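You operate a simulated robot arm through the tools that you are given. There is no shell and no other tool. Be economical: measure what you need, move in short steps, check, and stop when the job is done.

The job below is to be done with a simulated robot arm. You get a single attempt, and the scene is never put back.

JOB
Clamp the pulley in the vice and scrub its rust off.
Fine: the brush goes back; open the vice again after the scrub. Set down upright: scrubbing brush. What is to be rubbed or washed off counts as gone when no trace of it is left.

It is judged by the outcome, as a careful person would: the job done as asked, and still so three seconds after it is handed in. It fails if anything else is knocked over, pushed out of place, dropped, spilled or broken.

ROBOT AND FRAMES
A 7-joint arm with a two-finger parallel gripper, fixed in place. Base frame: the origin is at the foot of the arm, x ahead of it, y to its left, z up; the work surface is at about z = 0.9. Units: m, rad, N and s.
With the tool pointing down near the work surface it reaches from about 0.24 to 0.68 m from the base axis. Its first joint turns from -1.152 to 1.152 rad. Payload 2.4 kg.
The TCP is the grasp point between the finger pads, 0.03 m short of the fingertips. In the tool frame z runs along the fingers and y along their closing line. The gripper opens to 0.094 m. The fingers are 0.028 m wide and 0.01 m thick; the gripper's body (0.05 by 0.096 m) begins 0.055 m behind the TCP.
Orientation is that of the tool frame in the base frame, as a unit quaternion [w, x, y, z]. With the fingers straight down and closing along the base's y, the tool's x points along the base's -x, its y along +y and its z along -z.

CONTROLS
- The arm moves only by the tool send_rows. Its argument "plan" is a list of rows, each an object (a shift or turn left out is 0, a gripper value left out holds the last) with "translation": the shift along the tool's x, y, z in m, a list of three; "angular": the turn, a rotation vector about the tool's x, y, z in rad, a list of three; "fingers": the gripper command, from -1 (fully open) to 1 (shut), values between in proportion. In form: [{"translation": [x, y, z], "angular": [wx, wy, wz], "fingers": fingers}, ...]. A call has 1 to 12 rows; each row shifts and turns the commanded pose from where the row before left it, along the tool's axes as they then stand. Each row takes 0.2 s and may step no farther than 0.05 m and 0.15 rad from the row before; otherwise, or with a gripper value out of range, the whole call is refused. Where a pose cannot be reached the arm comes as near as it can. A force on the tool above 40 N (or 10 N above the force at the start of the call, whichever is more), or a blocked arm, ends the call early, and 0.2 s more pass. The fingers move at their own pace (about 0.153 m/s each) and stop on an object; they squeeze with about 20 N. The grip force told is the motor's: it shows also when the fingers shut on nothing. Time passes only in rows, and 0.2 s behind the last, so rows that do not move let the fingers close. The reply holds the time, the measured pose of the TCP, the force on the tool along the base axes, the opening and the grip force, in the units named above and with some noise, with the torque about the TCP (base axes, N m) and any sound that the robot's microphone picked up.
- Cameras (640 x 400 px; columns grow to the right, rows downward): "scene" is fixed at [0.0339, 0.4568, 1.4558]; the picture's right is [-0.82, -0.57, 0.00], its down [-0.26, 0.37, -0.89] and it looks along [0.51, -0.73, -0.45] (base axes); focal length 340 px, centre (320, 200). "wrist" rides on the gripper at [0.076, 0.014, -0.103] in the tool frame; the picture's right is [-0.18, 0.98, 0.00], its down [-0.75, -0.14, -0.64] and it looks along [-0.63, -0.12, 0.77] (tool axes); focal length 243 px, centre (320, 200).
- snapshot(camera): a new picture of that camera. It takes no simulated time.
- locate(camera, pixels): for up to 12 pixels [column, row] of the newest picture of that camera ("zoom" is the newest enlarged one), the place [x, y, z] in the base frame of the surface seen there, good to about 0.003 m, but the place of the scene camera against the robot may be out by one fixed shift of up to 0.012 m in any direction. It takes no simulated time.
- inspect(camera, box): a new picture of the part [left, top, right, bottom] of that camera's present view, enlarged. It takes no simulated time.
- job_done(): hands the job in; it is judged then, once.

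Go step by step. Measure first, check grasps and placings, and put right what went wrong. The budget is 80 turns and 54 pictures, counting those below and the enlarged ones. Unless the task says otherwise, let go and move clear before handing in, and close with one line.

The tools are called after "Call:" as a command line: name --argument value ..., lists and objects as JSON in quotes. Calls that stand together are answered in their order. send_rows: Moves the arm, as the interface text tells. Its arguments: {"type":"object","properties":{"plan":{"type":"array"}},"required":["plan"]} The other tools are called the same way: snapshot (camera) takes a picture; locate (camera, pixels) gives the place of the surface under pixels of a picture; inspect (camera, box) takes an enlarged picture of a part of a camera's view; job_done () hands the job in.

At the start:

```text
t: 0.0
tool_pos: [0.4327, -0.0459, 1.2945]
tool_rot: [0.0, 0.0, 1.0, 0.0]
wrist_force: [0.6, -0.2, 0.5]
torque: [0.0, -0.02, 0.02]
grip_width: 0.0941
gripper_force: 0.0
```

scene: 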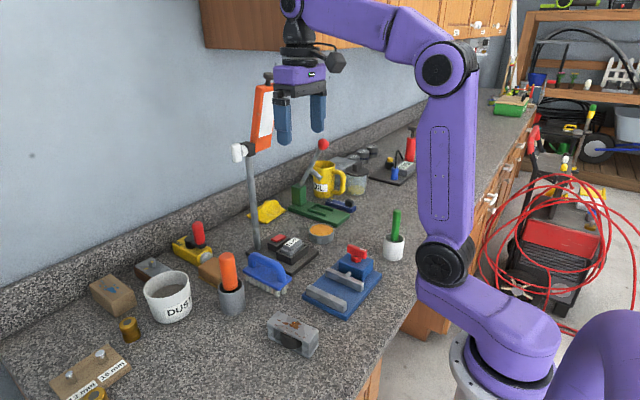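
wrist: 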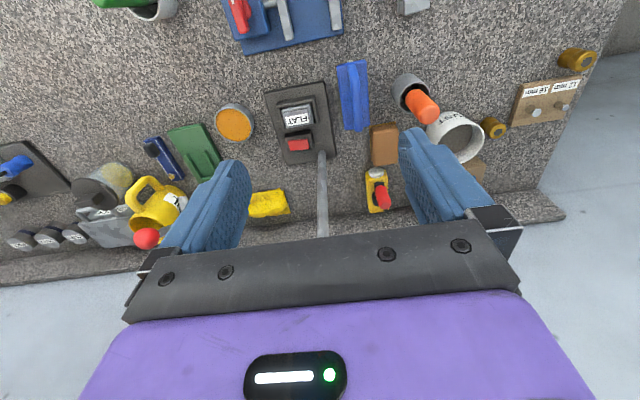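

The scene shows a blue vice near (345,290), a grey pulley-like block near (293,335), and brush candidates: the blue brush at (266,272), the orange handle at (230,285) and the green handle at (395,235). I'll zoom in to identify them.

Call:
inspect --camera "scene" --box '[220, 220, 420, 370]'

Call:
inspect --camera "scene" --box '[40, 210, 260, 400]'

Call:
inspect --camera "scene" --box '[240, 130, 440, 260]'

```text
2.67 times, centred on (320, 295) of scene
```

zoom: 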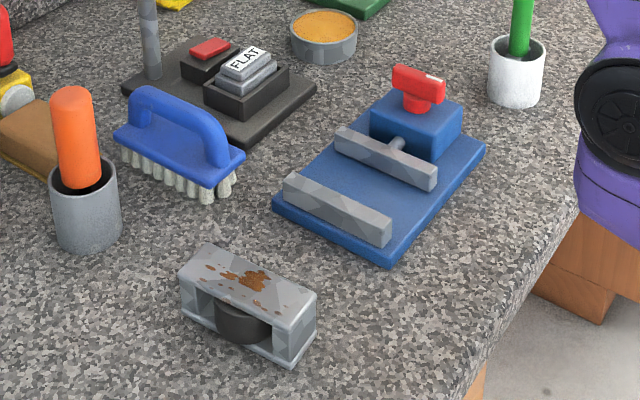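

```text
2.11 times, centred on (150, 305) of scene
```

zoom: 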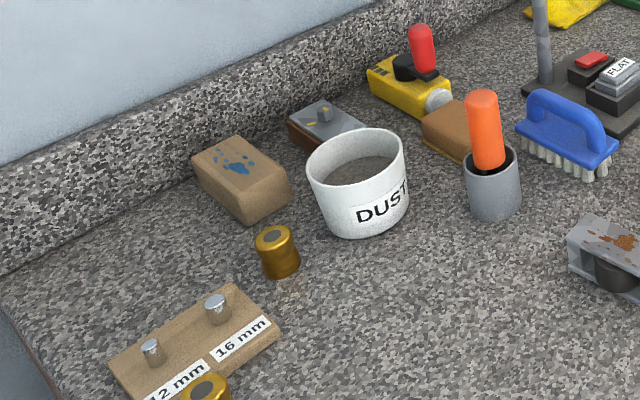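

```text
3.08 times, centred on (340, 195) of scene
```

zoom: 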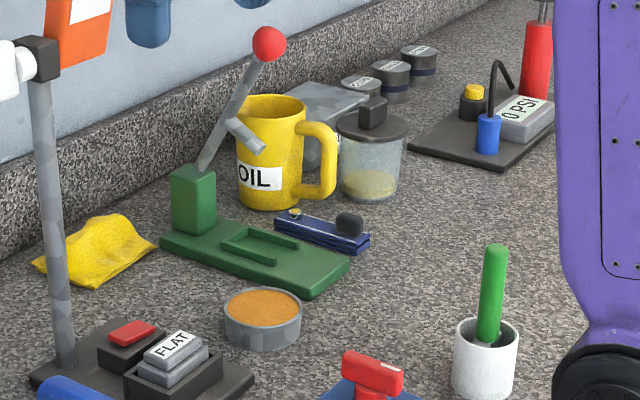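

The first zoom shows the pulley (housing with rust on top), the vice (jaws plus red T handle) and the blue brush standing bristles-down. Now I'll measure them.

Call:
inspect --camera "scene" --box '[220, 220, 420, 370]'

Call:
locate --camera "zoom" --pixels '[[185, 268], [208, 245], [315, 294], [292, 315], [293, 362], [250, 278], [290, 180], [386, 238], [338, 133], [433, 182], [418, 85], [395, 262]]'

Call:
locate --camera "zoom" --pixels '[[395, 70], [442, 80], [395, 100], [460, 120], [378, 150], [485, 145], [275, 200], [140, 92], [215, 130], [180, 108], [212, 185], [120, 140]]'

```text
2.67 times, centred on (320, 295) of scene
```

zoom: 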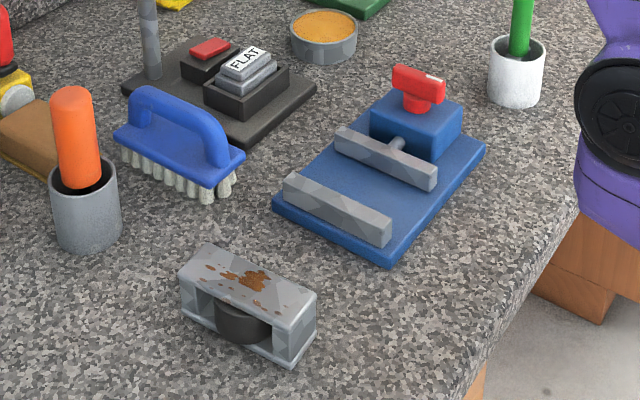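

```text
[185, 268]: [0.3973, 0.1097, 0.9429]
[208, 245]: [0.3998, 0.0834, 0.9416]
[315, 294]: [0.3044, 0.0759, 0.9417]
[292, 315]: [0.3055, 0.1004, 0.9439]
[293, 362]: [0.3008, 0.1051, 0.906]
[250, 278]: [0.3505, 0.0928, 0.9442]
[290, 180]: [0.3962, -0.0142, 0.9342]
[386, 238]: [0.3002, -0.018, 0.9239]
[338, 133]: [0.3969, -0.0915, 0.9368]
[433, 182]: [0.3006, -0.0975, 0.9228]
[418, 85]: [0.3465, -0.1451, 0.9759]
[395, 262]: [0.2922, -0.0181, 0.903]
```

```text
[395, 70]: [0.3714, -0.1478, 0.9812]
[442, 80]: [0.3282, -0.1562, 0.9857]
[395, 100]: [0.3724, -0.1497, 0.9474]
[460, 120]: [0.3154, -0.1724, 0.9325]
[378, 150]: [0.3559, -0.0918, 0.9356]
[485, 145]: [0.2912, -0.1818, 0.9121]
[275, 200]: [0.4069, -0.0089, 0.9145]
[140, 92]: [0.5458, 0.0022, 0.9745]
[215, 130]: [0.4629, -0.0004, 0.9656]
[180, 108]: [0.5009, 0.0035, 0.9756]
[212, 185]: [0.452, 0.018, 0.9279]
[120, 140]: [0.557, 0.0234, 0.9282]
```

Scene estimates: pulley centre is about (0.351,0.092) with its top at 0.943. The vice jaws run along x, and the handle is at (0.350,-0.150,0.98). I'll bring the wrist camera back over them for robot-true measurements.

Call:
send_rows --plan '[{"translation": [0.03, 0.01, 0.02], "fingers": -1}, {"translation": [0.03, 0.01, 0.02]}, {"translation": [0.03, 0.01, 0.02]}, {"translation": [0.03, 0.01, 0.02]}, {"translation": [0.0, 0.0, 0.02]}, {}]'

Call:
snapshot --camera "wrist"

```text
t: 1.4
tool_pos: [0.3125, -0.0057, 1.1961]
tool_rot: [0.0, 0.001, 1.0, 0.001]
wrist_force: [1.0, 0.0, -0.3]
torque: [0.01, 0.04, 0.01]
grip_width: 0.0942
gripper_force: 0.2
```

```text
47 pictures are left
```

wrist: 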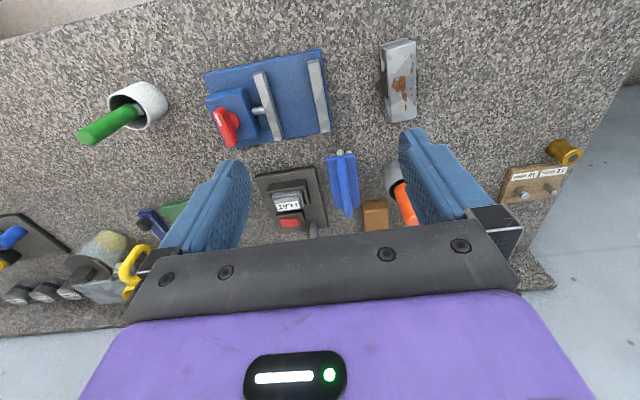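

Call:
inspect --camera "wrist" --box '[190, 30, 430, 180]'

```text
2.67 times, centred on (310, 105) of wrist
```

zoom: 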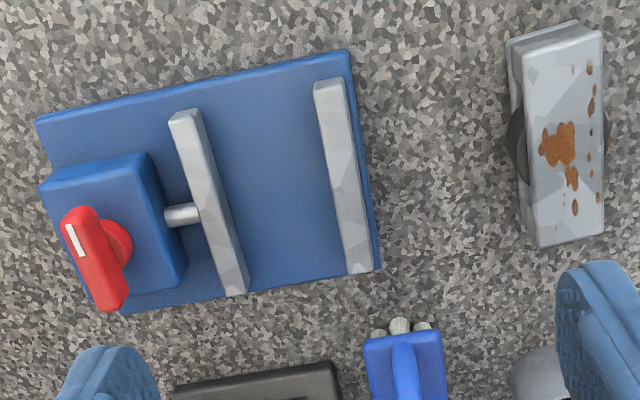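

The zoom shows everything clearly: the pulley's wheel sticks out a little on both sides, and the jaws are open. I'll measure exactly in this frame.

Call:
locate --camera "zoom" --pixels '[[526, 46], [602, 32], [538, 246], [604, 234], [565, 140], [515, 150], [607, 130], [330, 84], [360, 270], [185, 115], [235, 290], [260, 180]]'

Call:
locate --camera "zoom" --pixels '[[75, 215], [116, 300], [98, 258], [125, 245], [150, 165], [50, 185], [345, 52], [378, 268], [203, 185], [225, 180], [325, 170], [180, 215]]'

```text
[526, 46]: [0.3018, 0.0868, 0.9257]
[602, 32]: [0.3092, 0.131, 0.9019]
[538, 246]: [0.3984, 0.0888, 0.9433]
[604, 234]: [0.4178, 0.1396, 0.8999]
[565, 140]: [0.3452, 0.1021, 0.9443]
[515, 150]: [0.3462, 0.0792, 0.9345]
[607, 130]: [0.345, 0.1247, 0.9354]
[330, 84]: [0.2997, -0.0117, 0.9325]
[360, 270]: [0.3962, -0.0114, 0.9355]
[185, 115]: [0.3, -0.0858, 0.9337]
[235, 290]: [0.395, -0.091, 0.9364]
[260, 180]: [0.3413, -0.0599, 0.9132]
```

```text
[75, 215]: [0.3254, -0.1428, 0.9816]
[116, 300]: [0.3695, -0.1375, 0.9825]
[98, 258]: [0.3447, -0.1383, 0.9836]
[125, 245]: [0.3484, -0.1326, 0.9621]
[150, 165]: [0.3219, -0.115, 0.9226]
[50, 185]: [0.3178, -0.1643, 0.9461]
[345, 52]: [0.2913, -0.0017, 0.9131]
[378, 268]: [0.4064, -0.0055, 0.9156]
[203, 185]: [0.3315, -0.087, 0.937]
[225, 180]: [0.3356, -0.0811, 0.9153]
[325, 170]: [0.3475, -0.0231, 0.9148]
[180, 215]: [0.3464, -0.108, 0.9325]
```

The pulley spans x 0.302–0.399 and the wheel spans y 0.079–0.125, so its centre is about (0.350,0.102). The jaw gap is about -0.082 to -0.017, with the vice bed at 0.914. I'll move above the pulley.

Call:
send_rows --plan '[{"translation": [-0.009, 0.027, 0.03]}, {"translation": [-0.009, 0.027, 0.03]}, {"translation": [-0.009, 0.027, 0.03]}, {"translation": [-0.0095, 0.027, 0.03]}, {}]'

Call:
inspect --camera "wrist" --box '[220, 0, 460, 150]'

Call:
inspect --camera "scene" --box '[260, 300, 340, 360]'

```text
t: 2.6
tool_pos: [0.3492, 0.1025, 1.0749]
tool_rot: [0.0, 0.001, 1.0, 0.0]
wrist_force: [-0.3, 0.4, -0.4]
torque: [-0.01, 0.0, 0.01]
grip_width: 0.0941
gripper_force: 0.0
```

```text
2.67 times, centred on (340, 75) of wrist
```

zoom: 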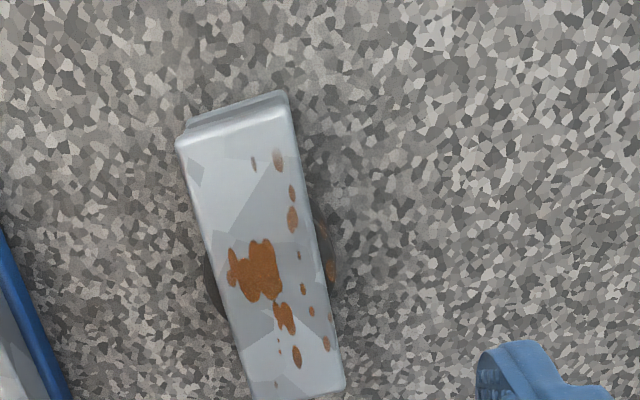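

```text
6.67 times, centred on (300, 330) of scene
```

zoom: 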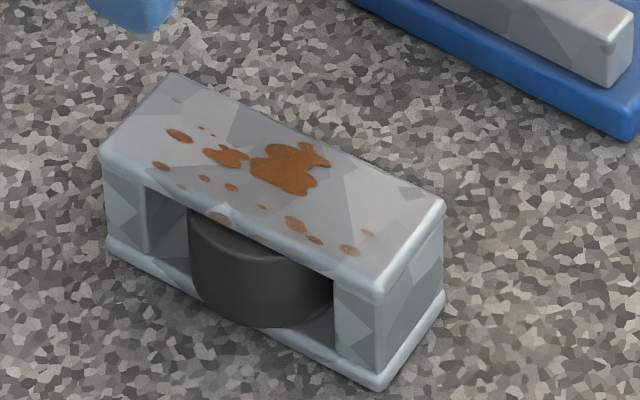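

The zooms show rust patches on the top plate and maybe on the rim. I'll fix the pulley's exact y and yaw from this height.

Call:
inspect --camera "wrist" --box '[240, 20, 400, 180]'

Call:
locate --camera "wrist" --pixels '[[289, 54], [326, 38], [316, 145], [346, 140], [297, 90], [337, 85], [300, 110], [345, 98], [342, 100]]'

```text
2.50 times, centred on (320, 100) of wrist
```

zoom: 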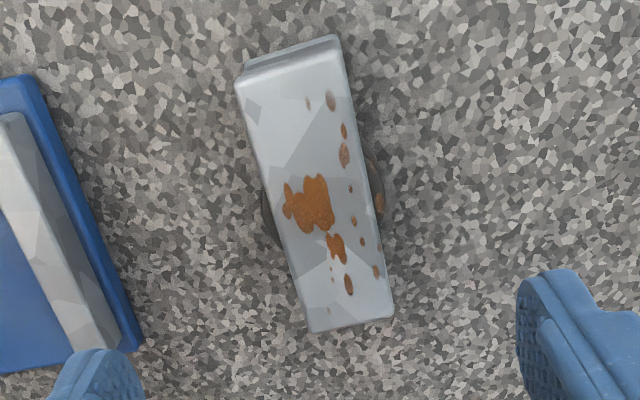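

```text
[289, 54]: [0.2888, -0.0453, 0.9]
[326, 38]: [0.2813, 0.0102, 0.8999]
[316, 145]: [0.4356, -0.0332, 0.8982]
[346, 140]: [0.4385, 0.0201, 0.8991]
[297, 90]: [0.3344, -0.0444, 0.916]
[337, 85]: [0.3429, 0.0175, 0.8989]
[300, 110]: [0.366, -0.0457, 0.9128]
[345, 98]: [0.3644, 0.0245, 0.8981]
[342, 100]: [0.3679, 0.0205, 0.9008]
```

Call:
locate --camera "zoom" --pixels '[[240, 92], [346, 78], [308, 326], [390, 310], [270, 180], [364, 160], [285, 250], [378, 240], [264, 205], [379, 195], [375, 175]]'

```text
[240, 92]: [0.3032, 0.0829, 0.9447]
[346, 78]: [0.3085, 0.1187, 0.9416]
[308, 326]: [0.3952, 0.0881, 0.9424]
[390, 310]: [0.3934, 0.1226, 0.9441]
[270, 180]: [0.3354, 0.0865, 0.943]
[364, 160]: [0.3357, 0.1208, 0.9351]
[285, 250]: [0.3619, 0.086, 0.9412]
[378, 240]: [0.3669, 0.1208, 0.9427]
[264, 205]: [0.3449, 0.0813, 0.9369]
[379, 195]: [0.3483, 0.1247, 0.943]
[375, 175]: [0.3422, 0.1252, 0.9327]
```

From the zoom, the pulley's yaw is about +0.045 rad, its centre is (0.349,0.1033), the housing is 0.036 wide and the wheel about 0.045. I'll turn to match, descend to TCP z≈0.955 and grip the wheel at its middle.

Call:
send_rows --plan '[{"translation": [0, 0.001, 0.03], "angular": [0, 0, -0.045]}, {"translation": [0, 0, 0.04]}, {"translation": [0, 0, 0.03]}, {"translation": [0, 0, 0.02]}, {}]'

Call:
send_rows --plan '[{"fingers": 0.3}, {"fingers": 1}, {"fingers": 1}, {"fingers": 1}]'

Call:
snapshot --camera "scene"

```text
t: 3.8
tool_pos: [0.3488, 0.1031, 0.9553]
tool_rot: [-0.001, -0.021, 1.0, 0.001]
wrist_force: [-0.7, 0.4, 0.7]
torque: [0.03, 0.03, 0.01]
grip_width: 0.0939
gripper_force: 0.1
```

```text
t: 4.8
tool_pos: [0.3482, 0.1036, 0.9557]
tool_rot: [0.0, -0.022, 1.0, 0.0]
wrist_force: [1.8, -0.5, -0.1]
torque: [-0.06, -0.06, 0.0]
grip_width: 0.0498
gripper_force: 19.7
```

```text
42 pictures are left
```

scene: 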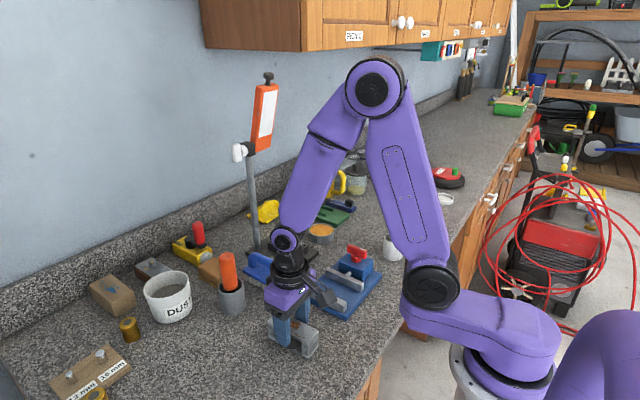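

The grip is 0.050 m wide at 20 N, on the wheel. I'll lift 6 cm straight up and check it hangs level.

Call:
send_rows --plan '[{"translation": [0, 0, -0.015], "fingers": 1}, {"translation": [0, 0, -0.025]}, {"translation": [0, 0, -0.03]}, {}]'

Call:
inspect --camera "scene" --box '[220, 240, 400, 360]'

```text
t: 5.8
tool_pos: [0.3506, 0.1029, 1.0264]
tool_rot: [-0.001, -0.022, 1.0, 0.0]
wrist_force: [0.2, -0.3, 0.2]
torque: [-0.01, -0.01, 0.04]
grip_width: 0.0
gripper_force: 19.7
```

```text
3.33 times, centred on (310, 300) of scene
```

zoom: 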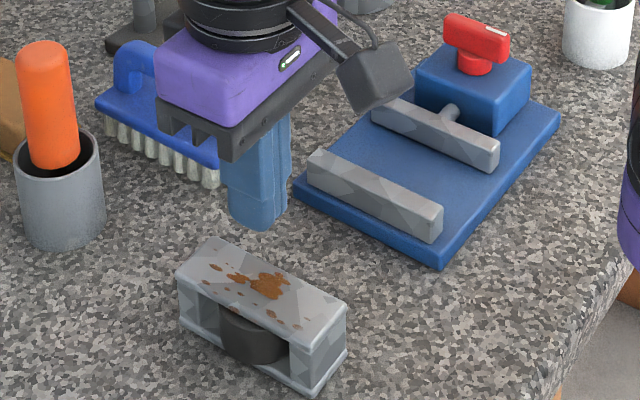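

Width reads 0.0 and the zoom shows the pulley still on the bench, so the fingers slid off the wheel's tapered rim. I'll grip the flat housing beside the wheel instead, after re-measuring.

Call:
send_rows --plan '[{"translation": [0, 0, -0.03], "fingers": -1}, {}]'

Call:
inspect --camera "wrist" --box '[240, 20, 400, 180]'

```text
t: 6.4
tool_pos: [0.351, 0.1027, 1.0563]
tool_rot: [0.0, -0.022, 1.0, 0.0]
wrist_force: [0.3, 0.3, 0.1]
torque: [-0.02, 0.04, 0.02]
grip_width: 0.0938
gripper_force: 0.1
```

```text
2.50 times, centred on (320, 100) of wrist
```

zoom: 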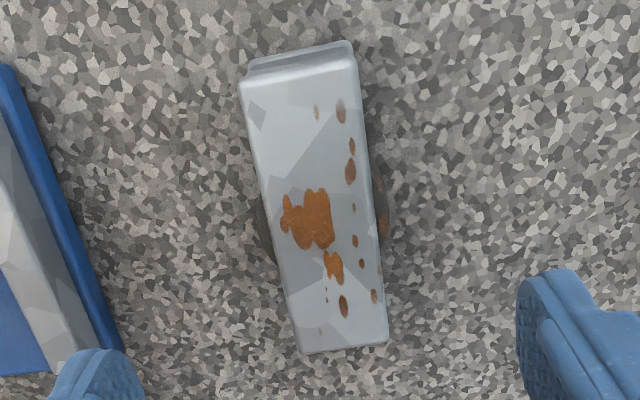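

Call:
locate --camera "zoom" --pixels '[[244, 95], [353, 82], [302, 340], [380, 330], [264, 180], [366, 160], [290, 290], [380, 280], [300, 60], [340, 352], [382, 225]]'

```text
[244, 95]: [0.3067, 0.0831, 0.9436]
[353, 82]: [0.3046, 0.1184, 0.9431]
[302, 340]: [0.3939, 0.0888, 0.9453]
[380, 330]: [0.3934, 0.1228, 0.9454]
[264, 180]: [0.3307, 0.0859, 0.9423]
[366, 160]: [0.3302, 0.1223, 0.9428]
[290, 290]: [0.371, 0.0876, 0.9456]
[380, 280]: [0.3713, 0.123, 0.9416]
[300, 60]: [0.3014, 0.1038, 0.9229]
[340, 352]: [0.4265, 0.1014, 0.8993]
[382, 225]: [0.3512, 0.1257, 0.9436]
```

The pulley hasn't moved. I'll grip its flat end at about (0.382,0.105), just beyond the wheel, with the tips at z≈0.922.

Call:
send_rows --plan '[{"translation": [-0.031, 0.001, 0.02]}, {"translation": [0, 0, 0.04]}, {"translation": [0, 0, 0.03]}, {"translation": [0, 0, 0.014]}, {}, {"fingers": 0.3}, {"fingers": 1}, {}, {}]'

Call:
inspect --camera "scene" --box '[220, 240, 400, 360]'

```text
t: 8.4
tool_pos: [0.3799, 0.1058, 0.9504]
tool_rot: [0.0, -0.021, 1.0, 0.0]
wrist_force: [0.2, 0.1, 0.0]
torque: [-0.02, -0.07, -0.02]
grip_width: 0.0497
gripper_force: 20.1
```

```text
3.33 times, centred on (310, 300) of scene
```

zoom: 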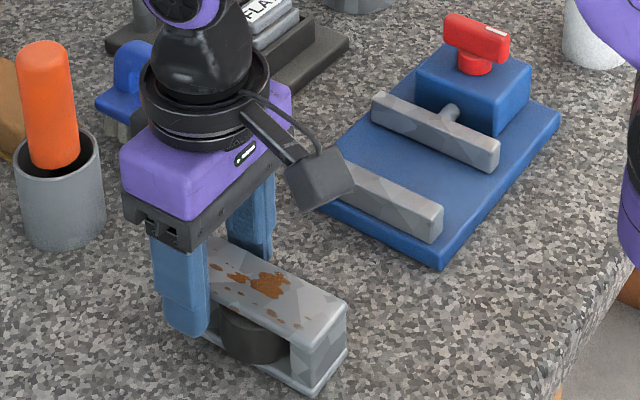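

Width 0.0497 again, so I want to see whether the fingers touch the housing itself or stand off it. I'll zoom in there.

Call:
inspect --camera "scene" --box '[255, 285, 335, 365]'

Call:
inspect --camera "wrist" --box '[200, 0, 440, 160]'

```text
5.00 times, centred on (295, 325) of scene
```

zoom: 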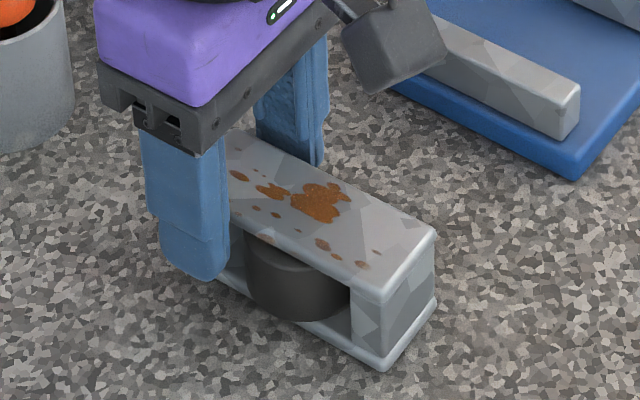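

```text
2.50 times, centred on (320, 80) of wrist
```

zoom: 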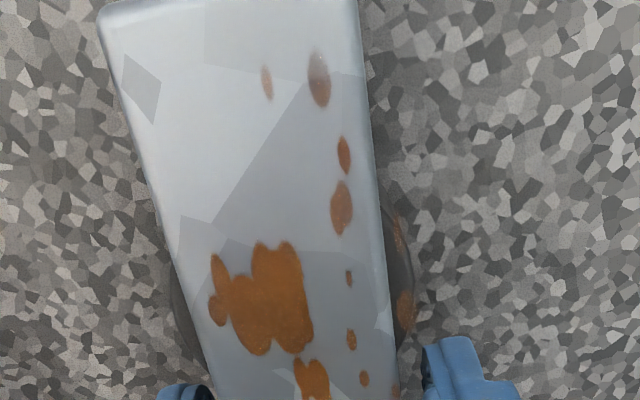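

The fingers stand off the housing, so the grip contact appears about 0.05 wide. I'll do a slow lift test and watch the width and force.

Call:
send_rows --plan '[{"translation": [0, 0, -0.003], "fingers": 1}, {"translation": [0, 0, -0.003]}, {"translation": [0, 0, -0.003]}, {}]'

Call:
inspect --camera "scene" --box '[255, 285, 335, 365]'

```text
t: 9.4
tool_pos: [0.3816, 0.1063, 0.9599]
tool_rot: [0.0, -0.021, 1.0, 0.0]
wrist_force: [-0.6, 0.5, -3.9]
torque: [0.01, -0.09, 0.02]
grip_width: 0.05
gripper_force: 20.3
```

```text
5.00 times, centred on (295, 325) of scene
```

zoom: 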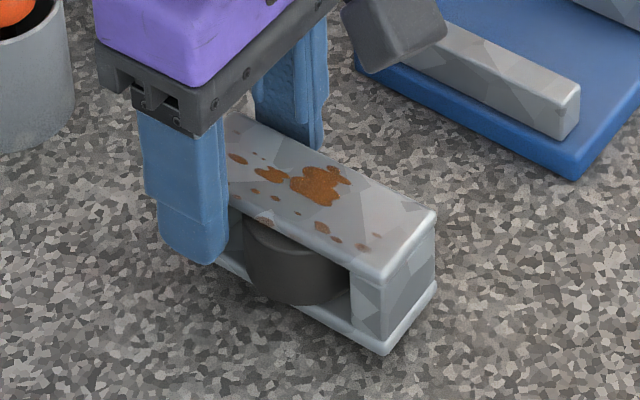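

It's lifted: 3.9 N of weight and the zoom shows daylight under the pulley. I'll raise it further, square the yaw and carry it over the jaws.

Call:
send_rows --plan '[{"translation": [0, 0, -0.008], "fingers": 1}, {"translation": [0, 0, -0.015]}, {"translation": [0, 0, -0.02]}, {"translation": [0, 0, -0.015]}, {"angular": [0, 0, 0.045]}, {"translation": [0, -0.02, 0]}, {"translation": [0, -0.035, 0]}, {"translation": [0, -0.035, 0]}, {"translation": [0, -0.035, 0]}, {"translation": [0, -0.025, 0]}, {"translation": [0, -0.006, 0]}, {}]'

Call:
inspect --camera "wrist" --box '[160, 0, 480, 200]'

Call:
inspect --camera "scene" --box '[260, 220, 400, 330]'

```text
t: 12.0
tool_pos: [0.3789, -0.0506, 1.0179]
tool_rot: [0.0, 0.0, 1.0, 0.0]
wrist_force: [0.3, 0.2, -3.6]
torque: [-0.06, -0.07, 0.0]
grip_width: 0.0498
gripper_force: 19.5
```

```text
2.00 times, centred on (320, 100) of wrist
```

zoom: 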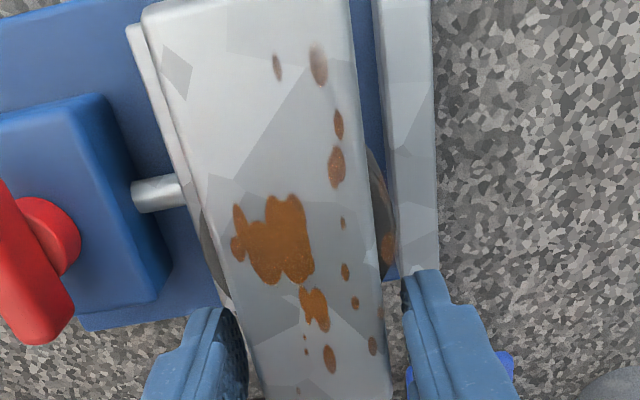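

```text
3.64 times, centred on (330, 275) of scene
```

zoom: 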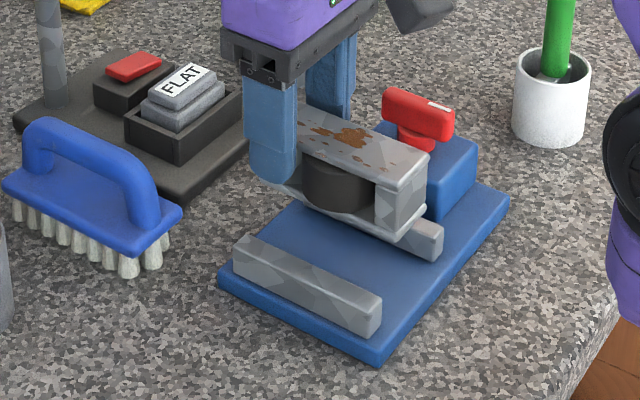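

It's carried level. I'll check it against the jaws in the same camera frame.

Call:
locate --camera "zoom" --pixels '[[425, 157], [393, 183], [345, 162], [240, 240], [255, 237], [368, 305], [382, 295], [440, 225], [420, 240], [430, 250], [400, 238], [400, 200]]'

Call:
inspect --camera "wrist" --box '[160, 0, 480, 200]'

Call:
locate --camera "zoom" --pixels '[[148, 30], [347, 20], [240, 370], [385, 350], [137, 50], [150, 50], [380, 50], [405, 240], [393, 200], [435, 255], [362, 60], [375, 20]]'

```text
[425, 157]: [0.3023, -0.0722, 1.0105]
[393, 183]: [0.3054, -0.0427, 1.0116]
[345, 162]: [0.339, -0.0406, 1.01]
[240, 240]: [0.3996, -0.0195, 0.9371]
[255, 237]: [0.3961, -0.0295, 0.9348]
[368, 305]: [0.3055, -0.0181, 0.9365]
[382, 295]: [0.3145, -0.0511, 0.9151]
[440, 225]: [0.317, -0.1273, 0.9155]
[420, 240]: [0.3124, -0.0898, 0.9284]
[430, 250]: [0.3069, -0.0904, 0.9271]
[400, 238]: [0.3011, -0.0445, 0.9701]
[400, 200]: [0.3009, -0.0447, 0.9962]
```

```text
2.00 times, centred on (320, 100) of wrist
```

zoom: 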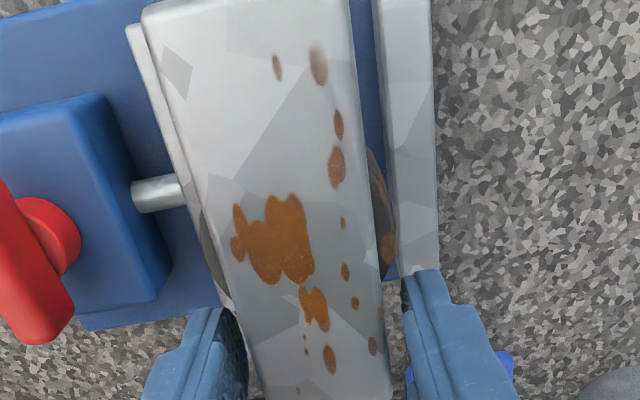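

```text
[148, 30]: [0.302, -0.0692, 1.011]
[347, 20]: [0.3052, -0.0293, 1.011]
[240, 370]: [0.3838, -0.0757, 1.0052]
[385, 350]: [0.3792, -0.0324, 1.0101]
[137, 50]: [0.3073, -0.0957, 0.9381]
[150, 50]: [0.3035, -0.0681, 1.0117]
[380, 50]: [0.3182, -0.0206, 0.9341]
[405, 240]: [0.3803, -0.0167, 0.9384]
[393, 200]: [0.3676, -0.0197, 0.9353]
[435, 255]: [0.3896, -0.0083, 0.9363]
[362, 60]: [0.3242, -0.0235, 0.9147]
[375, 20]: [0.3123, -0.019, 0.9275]
```

The pulley is centred over the gap (y≈-0.05, jaws' inner faces about -0.0185 and -0.082). I'll lower it gently.

Call:
send_rows --plan '[{"translation": [0, 0, 0.015], "fingers": 1}, {"translation": [0, 0, 0.015]}, {"translation": [0, 0, 0.01]}, {"translation": [0, 0, 0.006]}, {"translation": [0, 0, 0.003]}, {}]'

Call:
inspect --camera "scene" --box '[260, 220, 400, 330]'

```text
t: 13.4
tool_pos: [0.3792, -0.0503, 0.9696]
tool_rot: [0.0, -0.001, 1.0, 0.0]
wrist_force: [0.0, -0.4, -3.8]
torque: [0.0, -0.11, 0.03]
grip_width: 0.0497
gripper_force: 19.9
```

```text
3.64 times, centred on (330, 275) of scene
```

zoom: 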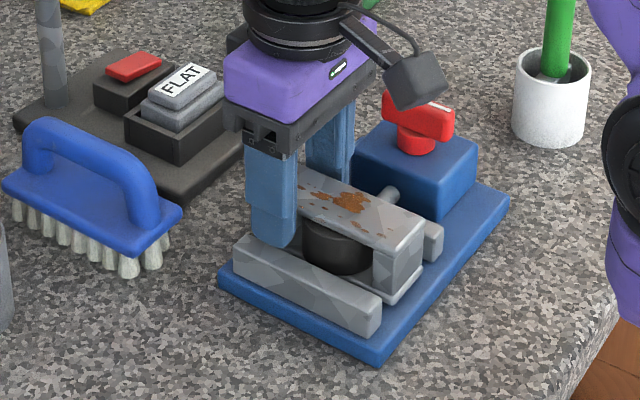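

The pulley sits between the jaws, a few mm above the bed, with the force still equal to its weight. I'll lower in 1 mm steps.

Call:
send_rows --plan '[{"translation": [0, 0, 0.002], "fingers": 1}, {"translation": [0, 0, 0.001]}, {"translation": [0, 0, 0.001]}, {}]'

```text
t: 14.2
tool_pos: [0.3793, -0.0503, 0.9668]
tool_rot: [0.001, 0.0, 1.0, 0.0]
wrist_force: [-4.3, 0.4, 14.9]
torque: [0.34, 0.14, 0.01]
grip_width: 0.05
gripper_force: 20.1
stopped in row 4: the force on the tool passed its limit at 48 N (the readings are from after the stop); the commanded pose is now the measured one
```

Contact. Now I'll ease the grip open to about 0.062 m, rise clear and look.

Call:
send_rows --plan '[{"translation": [0, 0, -0.0005], "fingers": 0.0}, {"fingers": -0.1}, {"fingers": -0.2}, {"fingers": -0.35}, {"fingers": -0.5}, {"translation": [0, 0, -0.02]}, {"translation": [0, 0, -0.04]}, {"translation": [0, 0, -0.04]}, {}]'

Call:
inspect --camera "scene" --box '[260, 220, 400, 330]'

Call:
inspect --camera "wrist" --box '[160, 0, 480, 200]'

```text
t: 16.2
tool_pos: [0.382, -0.0505, 1.0665]
tool_rot: [0.0, 0.0, 1.0, 0.0]
wrist_force: [0.6, 0.7, 0.9]
torque: [0.02, 0.0, 0.0]
grip_width: 0.0706
gripper_force: 0.0
```

```text
3.64 times, centred on (330, 275) of scene
```

zoom: 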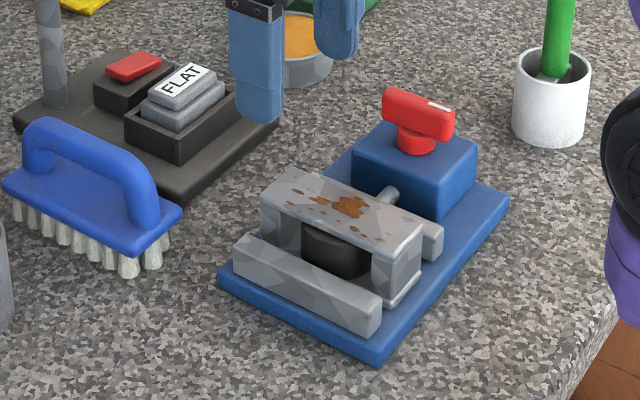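

```text
2.00 times, centred on (320, 100) of wrist
```

zoom: 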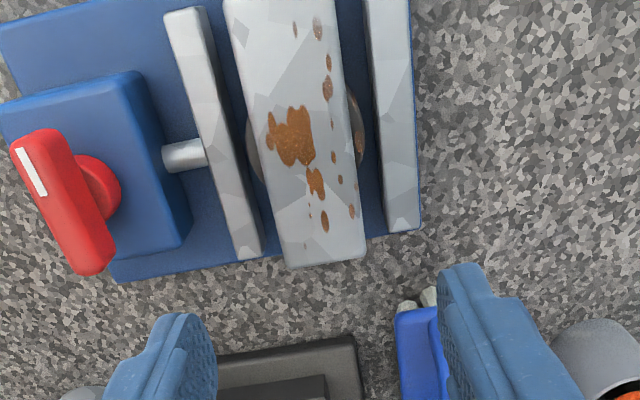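

The pulley rests squarely between the jaws. Now the red handle: I'll measure its bar, which has a white pointer on its -x end.

Call:
locate --camera "zoom" --pixels '[[35, 135], [95, 265], [45, 205], [80, 190], [62, 200], [110, 190], [15, 150], [60, 135], [75, 270], [112, 255], [24, 160], [40, 190]]'

Call:
inspect --camera "scene" --box '[320, 230, 400, 290]'

Call:
locate --camera "zoom" --pixels '[[210, 100], [360, 140], [285, 118], [260, 135], [285, 165], [300, 185], [225, 130], [345, 165]]'

```text
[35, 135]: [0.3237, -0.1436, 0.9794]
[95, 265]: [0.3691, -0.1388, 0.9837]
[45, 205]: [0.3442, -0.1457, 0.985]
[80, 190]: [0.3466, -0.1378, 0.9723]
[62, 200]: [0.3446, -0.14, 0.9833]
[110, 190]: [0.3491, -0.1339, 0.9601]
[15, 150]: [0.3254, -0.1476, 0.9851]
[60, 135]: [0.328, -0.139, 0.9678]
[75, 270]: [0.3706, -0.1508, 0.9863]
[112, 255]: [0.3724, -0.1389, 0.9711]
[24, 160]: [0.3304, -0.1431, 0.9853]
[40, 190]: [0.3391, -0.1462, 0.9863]
```

```text
6.67 times, centred on (360, 260) of scene
```

zoom: 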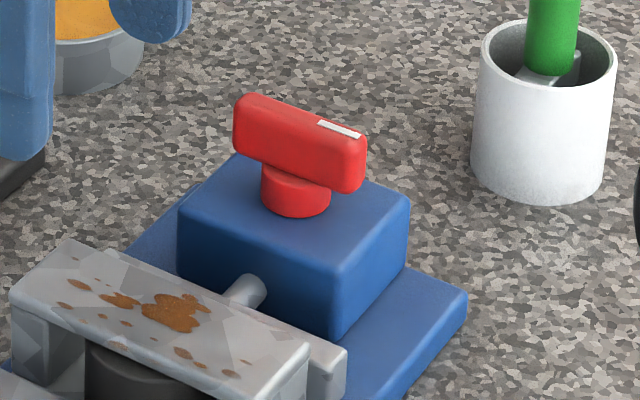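

```text
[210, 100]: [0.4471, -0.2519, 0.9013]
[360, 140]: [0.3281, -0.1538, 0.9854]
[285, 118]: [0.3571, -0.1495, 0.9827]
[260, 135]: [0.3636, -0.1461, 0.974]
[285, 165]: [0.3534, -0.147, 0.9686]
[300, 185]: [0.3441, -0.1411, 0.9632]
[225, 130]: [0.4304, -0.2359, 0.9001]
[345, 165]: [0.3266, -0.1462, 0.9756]
```

The handle bar's centre is about (0.3475,-0.1445), z 0.965–0.985, with the block top near 0.946. I'll go over it and grip across its width.

Call:
send_rows --plan '[{"translation": [0.0115, -0.032, 0], "fingers": -0.3}, {"translation": [0.0115, -0.032, 0]}, {"translation": [0.0115, -0.03, 0.02]}, {"translation": [0, 0, 0.035]}, {"translation": [0, 0, 0.0255]}, {}]'

Call:
send_rows --plan '[{"fingers": 0.3}, {"fingers": 1}, {}]'

Call:
inspect --camera "scene" --box '[270, 200, 430, 320]'

```text
t: 17.6
tool_pos: [0.3439, -0.145, 0.9849]
tool_rot: [0.001, -0.001, 1.0, 0.0]
wrist_force: [-0.4, 0.9, 0.1]
torque: [-0.01, 0.03, -0.04]
grip_width: 0.0613
gripper_force: 0.0
```

```text
t: 18.4
tool_pos: [0.3456, -0.1453, 0.9845]
tool_rot: [0.002, 0.001, 1.0, -0.001]
wrist_force: [-1.3, -14.1, -10.1]
torque: [-0.21, -0.29, -0.09]
grip_width: 0.0256
gripper_force: 44.5
```

```text
3.33 times, centred on (350, 260) of scene
```

zoom: 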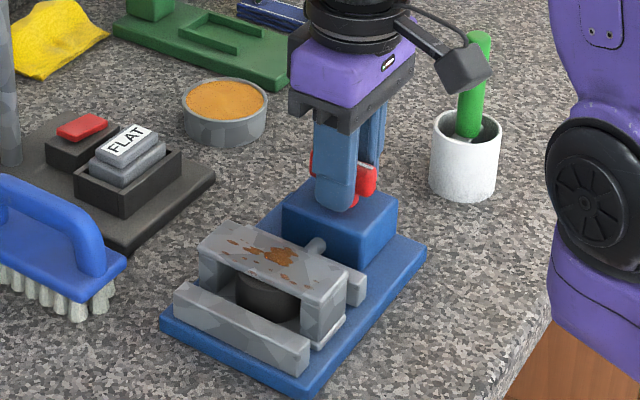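

The handle is gripped (0.0256 m). I'll try turning it clockwise from above in small steps and watch the jaw and torque.

Call:
send_rows --plan '[{"angular": [0, 0, 0.1], "fingers": 1}, {"angular": [0, 0, 0.1]}, {"angular": [0, 0, 0.1]}, {}]'

Call:
inspect --camera "scene" --box '[270, 200, 430, 320]'

```text
t: 19.4
tool_pos: [0.3463, -0.1444, 0.9857]
tool_rot: [0.0, 0.151, 0.989, 0.001]
wrist_force: [7.7, -2.3, -32.4]
torque: [-0.32, -0.4, -0.02]
grip_width: 0.0255
gripper_force: 45.6
```

```text
3.33 times, centred on (350, 260) of scene
```

zoom: 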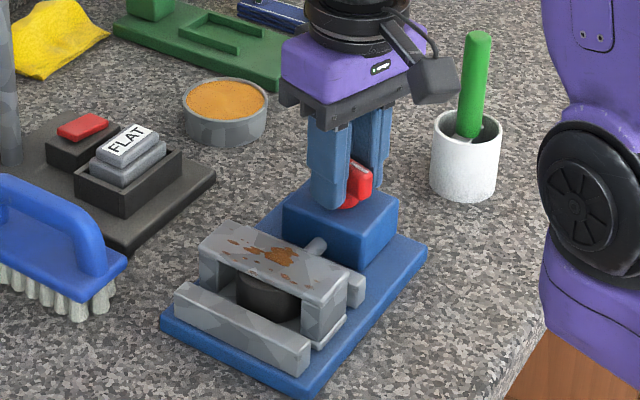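

The bar seems to follow the turn, but the tool is pulled down by 32 N. I'll ease down slightly and keep turning.

Call:
send_rows --plan '[{"translation": [0, 0, 0.003], "fingers": 1}, {}]'

Call:
send_rows --plan '[{"angular": [0, 0, 0.1]}, {"angular": [0, 0, 0.1]}, {"angular": [0, 0, 0.1]}, {"angular": [0, 0, 0.1]}, {}]'

Call:
inspect --camera "scene" --box '[270, 200, 430, 320]'

```text
t: 20.0
tool_pos: [0.3462, -0.144, 0.9831]
tool_rot: [0.002, 0.149, 0.989, 0.0]
wrist_force: [-4.6, 11.3, 34.5]
torque: [0.13, 0.05, 0.04]
grip_width: 0.0258
gripper_force: 45.4
```

```text
t: 21.2
tool_pos: [0.3473, -0.143, 0.9831]
tool_rot: [0.002, 0.344, 0.939, 0.0]
wrist_force: [14.1, 29.8, 19.2]
torque: [0.09, -1.06, 0.12]
grip_width: 0.0257
gripper_force: 44.9
```

```text
3.33 times, centred on (350, 260) of scene
```

zoom: 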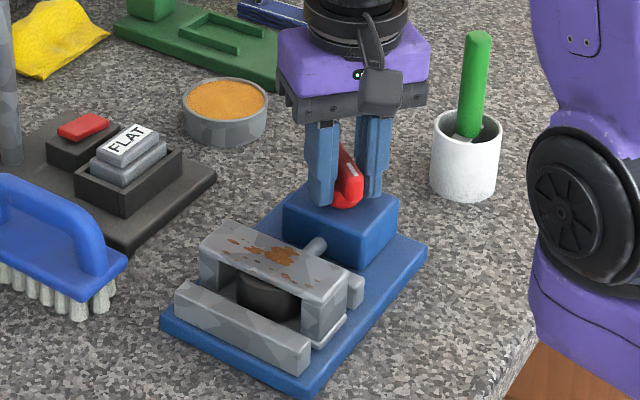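

The handle is now turned about 0.7 rad, but side force is building (30 N in y). I'll shift the centre to relieve it and carry on toward a quarter turn.

Call:
send_rows --plan '[{"translation": [0.0005, 0.002, -0.001], "fingers": 1}, {}]'

Call:
send_rows --plan '[{"angular": [0, 0, 0.1]}, {"angular": [0, 0, 0.1]}, {"angular": [0, 0, 0.1]}, {}]'

Call:
inspect --camera "scene" --box '[270, 200, 430, 320]'

```text
t: 21.8
tool_pos: [0.3462, -0.1421, 0.9838]
tool_rot: [0.001, 0.344, 0.939, 0.0]
wrist_force: [22.2, 14.0, -30.4]
torque: [-0.2, -0.79, 0.05]
grip_width: 0.0258
gripper_force: 44.9
```

```text
t: 22.8
tool_pos: [0.3488, -0.1427, 0.9847]
tool_rot: [0.001, 0.48, 0.877, 0.001]
wrist_force: [20.2, 14.6, -20.8]
torque: [0.66, 0.03, 0.09]
grip_width: 0.0257
gripper_force: 45.2
```

```text
3.33 times, centred on (350, 260) of scene
```

zoom: 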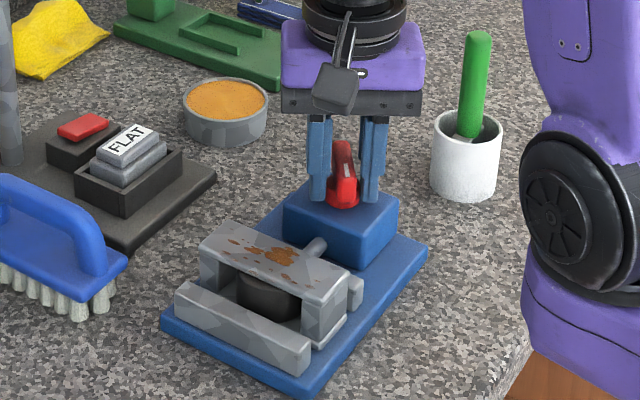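

Call:
send_rows --plan '[{"translation": [0, 0.0015, 0.0005], "angular": [0, 0, 0.1], "fingers": 1}, {"angular": [0, 0, 0.1]}, {"angular": [0, 0, 0.1]}, {}]'

Call:
send_rows --plan '[{"angular": [0, 0, 0.1]}, {"angular": [0, 0, 0.1]}, {"angular": [0, 0, 0.07]}, {}]'

Call:
inspect --camera "scene" --box '[270, 200, 430, 320]'

```text
t: 23.8
tool_pos: [0.3482, -0.1422, 0.9855]
tool_rot: [0.002, 0.606, 0.796, 0.0]
wrist_force: [14.1, 16.2, 0.7]
torque: [0.39, -0.15, 0.08]
grip_width: 0.0257
gripper_force: 45.5
```

```text
t: 24.8
tool_pos: [0.3496, -0.1412, 0.9856]
tool_rot: [0.001, 0.708, 0.707, 0.001]
wrist_force: [26.8, 19.7, -4.9]
torque: [0.04, -0.51, 0.11]
grip_width: 0.0256
gripper_force: 44.9
```

```text
3.33 times, centred on (350, 260) of scene
```

zoom: 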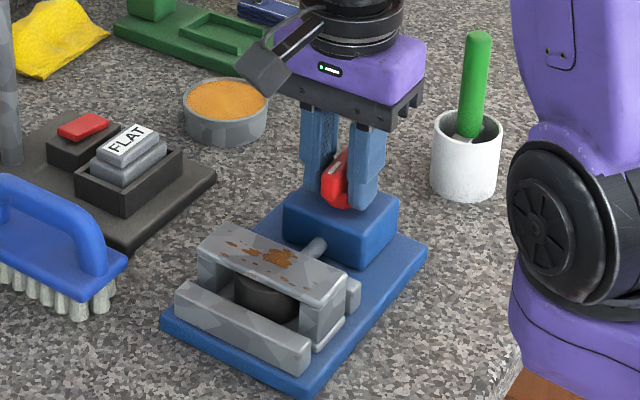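

The handle's turned 1.57 rad. I'll check whether the moving jaw has advanced.

Call:
inspect --camera "scene" --box '[320, 250, 380, 295]'

```text
8.89 times, centred on (350, 272) of scene
```

zoom: 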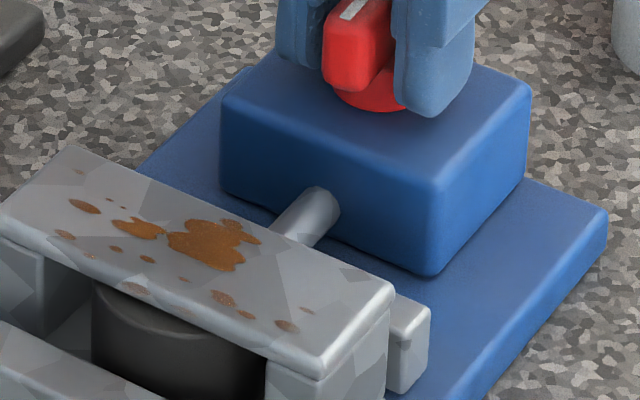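

The jaw has advanced about 8 mm and nears the wheel, so clockwise is right. I'll recentre and keep turning until it tightens.

Call:
send_rows --plan '[{"translation": [0.0015, 0.002, 0], "fingers": 1}, {"angular": [0, 0, 0.1]}, {"angular": [0, 0, 0.1]}, {"angular": [0, 0, 0.1]}, {}]'

Call:
send_rows --plan '[{"angular": [0, 0, 0.1]}, {"angular": [0, 0, 0.1]}, {"angular": [0, 0, 0.1]}, {}]'

Call:
inspect --camera "scene" --box '[300, 240, 380, 300]'

```text
t: 26.0
tool_pos: [0.352, -0.1421, 0.9851]
tool_rot: [0.003, 0.805, 0.593, 0.001]
wrist_force: [15.4, -5.6, 2.1]
torque: [-0.17, -0.12, 0.06]
grip_width: 0.0258
gripper_force: 44.8
```

```text
t: 27.0
tool_pos: [0.3517, -0.1415, 0.9845]
tool_rot: [0.003, 0.885, 0.466, 0.003]
wrist_force: [22.3, -8.8, -11.8]
torque: [-0.33, -0.12, 0.29]
grip_width: 0.0256
gripper_force: 45.0
```

```text
6.67 times, centred on (340, 270) of scene
```

zoom: 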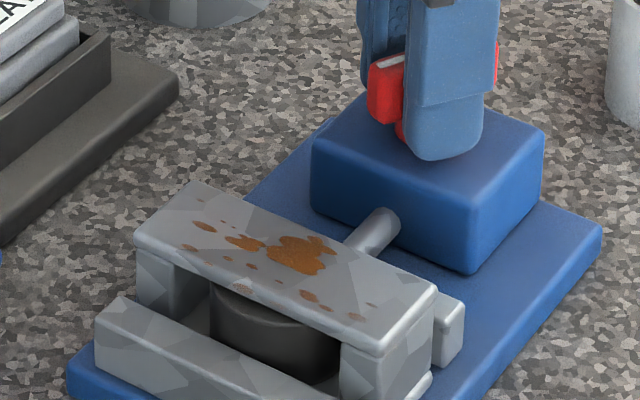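

Torque about z is rising (0.29). I'll continue carefully, easing the x side force.

Call:
send_rows --plan '[{"translation": [-0.0006, 0.001, 0], "angular": [0, 0, 0.1], "fingers": 1}, {"angular": [0, 0, 0.1]}, {}]'

Call:
inspect --camera "scene" --box '[300, 240, 380, 300]'

```text
t: 27.8
tool_pos: [0.3531, -0.1411, 0.9841]
tool_rot: [0.003, 0.926, 0.376, 0.002]
wrist_force: [16.6, 2.1, 10.6]
torque: [-1.23, -0.74, 0.73]
grip_width: 0.0255
gripper_force: 45.2
```

```text
6.67 times, centred on (340, 270) of scene
```

zoom: 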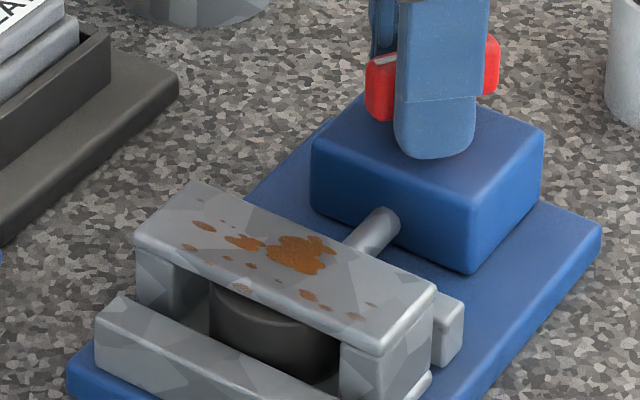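

The jaw no longer moves and torque is 0.73 N·m, so it's clamping. One more small nudge.

Call:
send_rows --plan '[{"angular": [0, 0, 0.1], "fingers": 1}, {"angular": [0, 0, 0.05]}, {}]'

Call:
inspect --camera "scene" --box '[270, 220, 410, 320]'

```text
t: 28.6
tool_pos: [0.3512, -0.1435, 0.9837]
tool_rot: [0.003, 0.952, 0.306, 0.002]
wrist_force: [10.2, -8.8, 14.9]
torque: [-0.95, -0.45, 1.37]
grip_width: 0.0267
gripper_force: 44.9
```

```text
4.00 times, centred on (340, 270) of scene
```

zoom: 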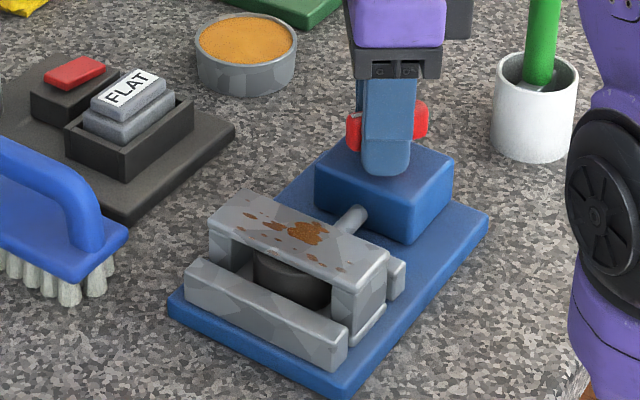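

Torque is 1.37 and the bar is starting to slip in the fingers, so the pulley is clamped tight. I'll release, rise, and unwind the wrist.

Call:
send_rows --plan '[{"fingers": 0.3}, {"fingers": -0.3}, {}, {"translation": [0, 0, -0.03]}, {"translation": [0, 0, -0.05]}, {"translation": [0, 0, -0.05]}, {}]'

Call:
send_rows --plan '[{"angular": [0, 0, -0.15]}, {"angular": [0, 0, -0.15]}, {"angular": [0, 0, -0.15]}, {"angular": [0, 0, -0.15]}, {"angular": [0, 0, -0.15]}, {"angular": [0, 0, -0.15]}, {"angular": [0, 0, -0.15]}, {"angular": [0, 0, -0.15]}, {"angular": [0, 0, -0.15]}, {"angular": [0, 0, -0.15]}, {"angular": [0, 0, -0.15]}, {"angular": [0, 0, -0.15]}]'

Call:
send_rows --plan '[{"angular": [0, 0, -0.15]}, {"angular": [0, 0, -0.15]}, {"angular": [0, 0, -0.15]}, {"angular": [0, 0, -0.15]}, {"angular": [0, 0, -0.1]}, {}]'

Call:
snapshot --camera "wrist"

```text
t: 30.2
tool_pos: [0.3507, -0.1418, 1.1155]
tool_rot: [0.001, 0.952, 0.306, 0.0]
wrist_force: [-0.1, 0.8, 0.1]
torque: [0.01, -0.01, 0.01]
grip_width: 0.061
gripper_force: 0.1
```

```text
t: 32.8
tool_pos: [0.3509, -0.1417, 1.1144]
tool_rot: [0.001, 0.352, 0.936, 0.0]
wrist_force: [-1.4, -0.1, 0.5]
torque: [-0.01, 0.0, 0.03]
grip_width: 0.0608
gripper_force: 0.1
```

```text
t: 34.2
tool_pos: [0.3506, -0.1419, 1.1148]
tool_rot: [0.001, 0.01, 1.0, 0.001]
wrist_force: [0.6, 0.1, -0.3]
torque: [0.01, -0.01, -0.03]
grip_width: 0.0611
gripper_force: 0.1
```

```text
19 pictures are left
```

wrist: 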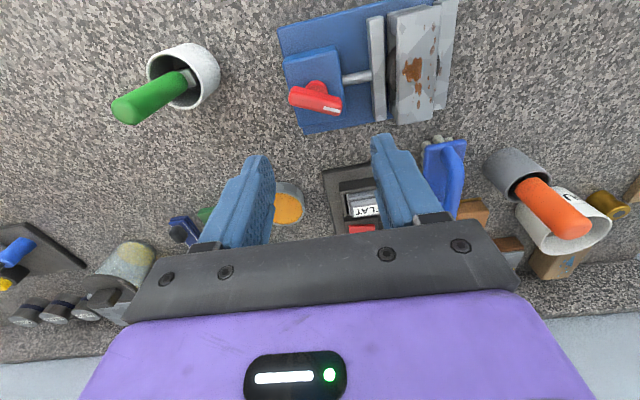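

The vice is tight, with the pointer now swung around (white end at about (333,110)). Next I'll move back over the brush to measure it, using pictures sparingly.

Call:
send_rows --plan '[{"translation": [-0.02, 0.038, 0], "angular": [0, 0, -0.02]}, {"translation": [-0.02, 0.038, 0]}, {"translation": [-0.02, 0.038, 0]}, {"translation": [-0.02, 0.038, 0], "fingers": -1}, {}]'

Call:
inspect --camera "wrist" --box '[220, 0, 420, 160]'

```text
t: 35.4
tool_pos: [0.4321, 0.0096, 1.1144]
tool_rot: [0.001, 0.001, 1.0, 0.001]
wrist_force: [0.0, -0.9, -0.2]
torque: [-0.03, -0.02, 0.03]
grip_width: 0.0943
gripper_force: 0.2
```

```text
2.50 times, centred on (320, 80) of wrist
```

zoom: 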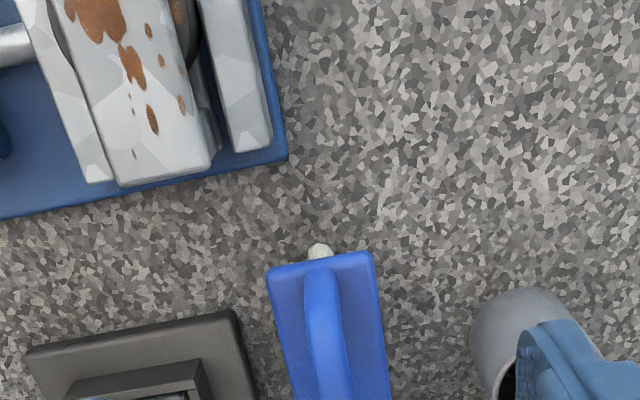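

Call:
locate --camera "zoom" --pixels '[[272, 275], [370, 258], [320, 262], [310, 330], [345, 325], [328, 350], [335, 390], [110, 182], [205, 165], [88, 180], [240, 150], [180, 100]]'

Call:
inspect --camera "wrist" --box '[240, 90, 440, 230]'

```text
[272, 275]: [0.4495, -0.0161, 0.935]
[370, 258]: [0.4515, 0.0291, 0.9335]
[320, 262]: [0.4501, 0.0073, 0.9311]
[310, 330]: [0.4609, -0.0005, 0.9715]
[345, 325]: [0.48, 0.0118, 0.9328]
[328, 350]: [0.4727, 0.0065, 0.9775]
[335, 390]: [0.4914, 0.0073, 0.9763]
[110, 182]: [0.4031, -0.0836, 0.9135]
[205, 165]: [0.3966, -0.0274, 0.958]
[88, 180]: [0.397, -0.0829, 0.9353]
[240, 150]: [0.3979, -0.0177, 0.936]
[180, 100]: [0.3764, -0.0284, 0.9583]
```

```text
2.86 times, centred on (340, 160) of wrist
```

zoom: 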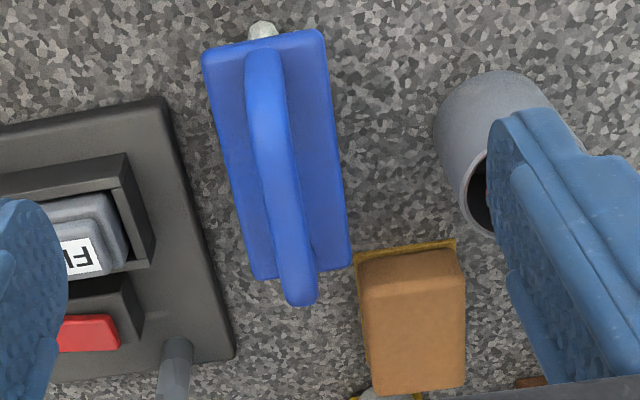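

Call:
locate --camera "zoom" --pixels '[[255, 275], [350, 262], [275, 170], [298, 295], [285, 230], [120, 200], [150, 265], [160, 100], [230, 350], [175, 365], [480, 100], [390, 270]]'

```text
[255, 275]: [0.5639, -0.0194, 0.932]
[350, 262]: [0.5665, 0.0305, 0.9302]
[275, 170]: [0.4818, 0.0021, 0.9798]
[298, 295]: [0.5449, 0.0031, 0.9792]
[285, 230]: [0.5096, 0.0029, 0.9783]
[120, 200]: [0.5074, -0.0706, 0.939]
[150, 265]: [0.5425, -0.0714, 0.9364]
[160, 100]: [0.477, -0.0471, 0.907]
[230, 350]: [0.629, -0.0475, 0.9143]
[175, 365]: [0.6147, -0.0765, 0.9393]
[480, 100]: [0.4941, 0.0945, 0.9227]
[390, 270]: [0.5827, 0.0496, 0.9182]
```

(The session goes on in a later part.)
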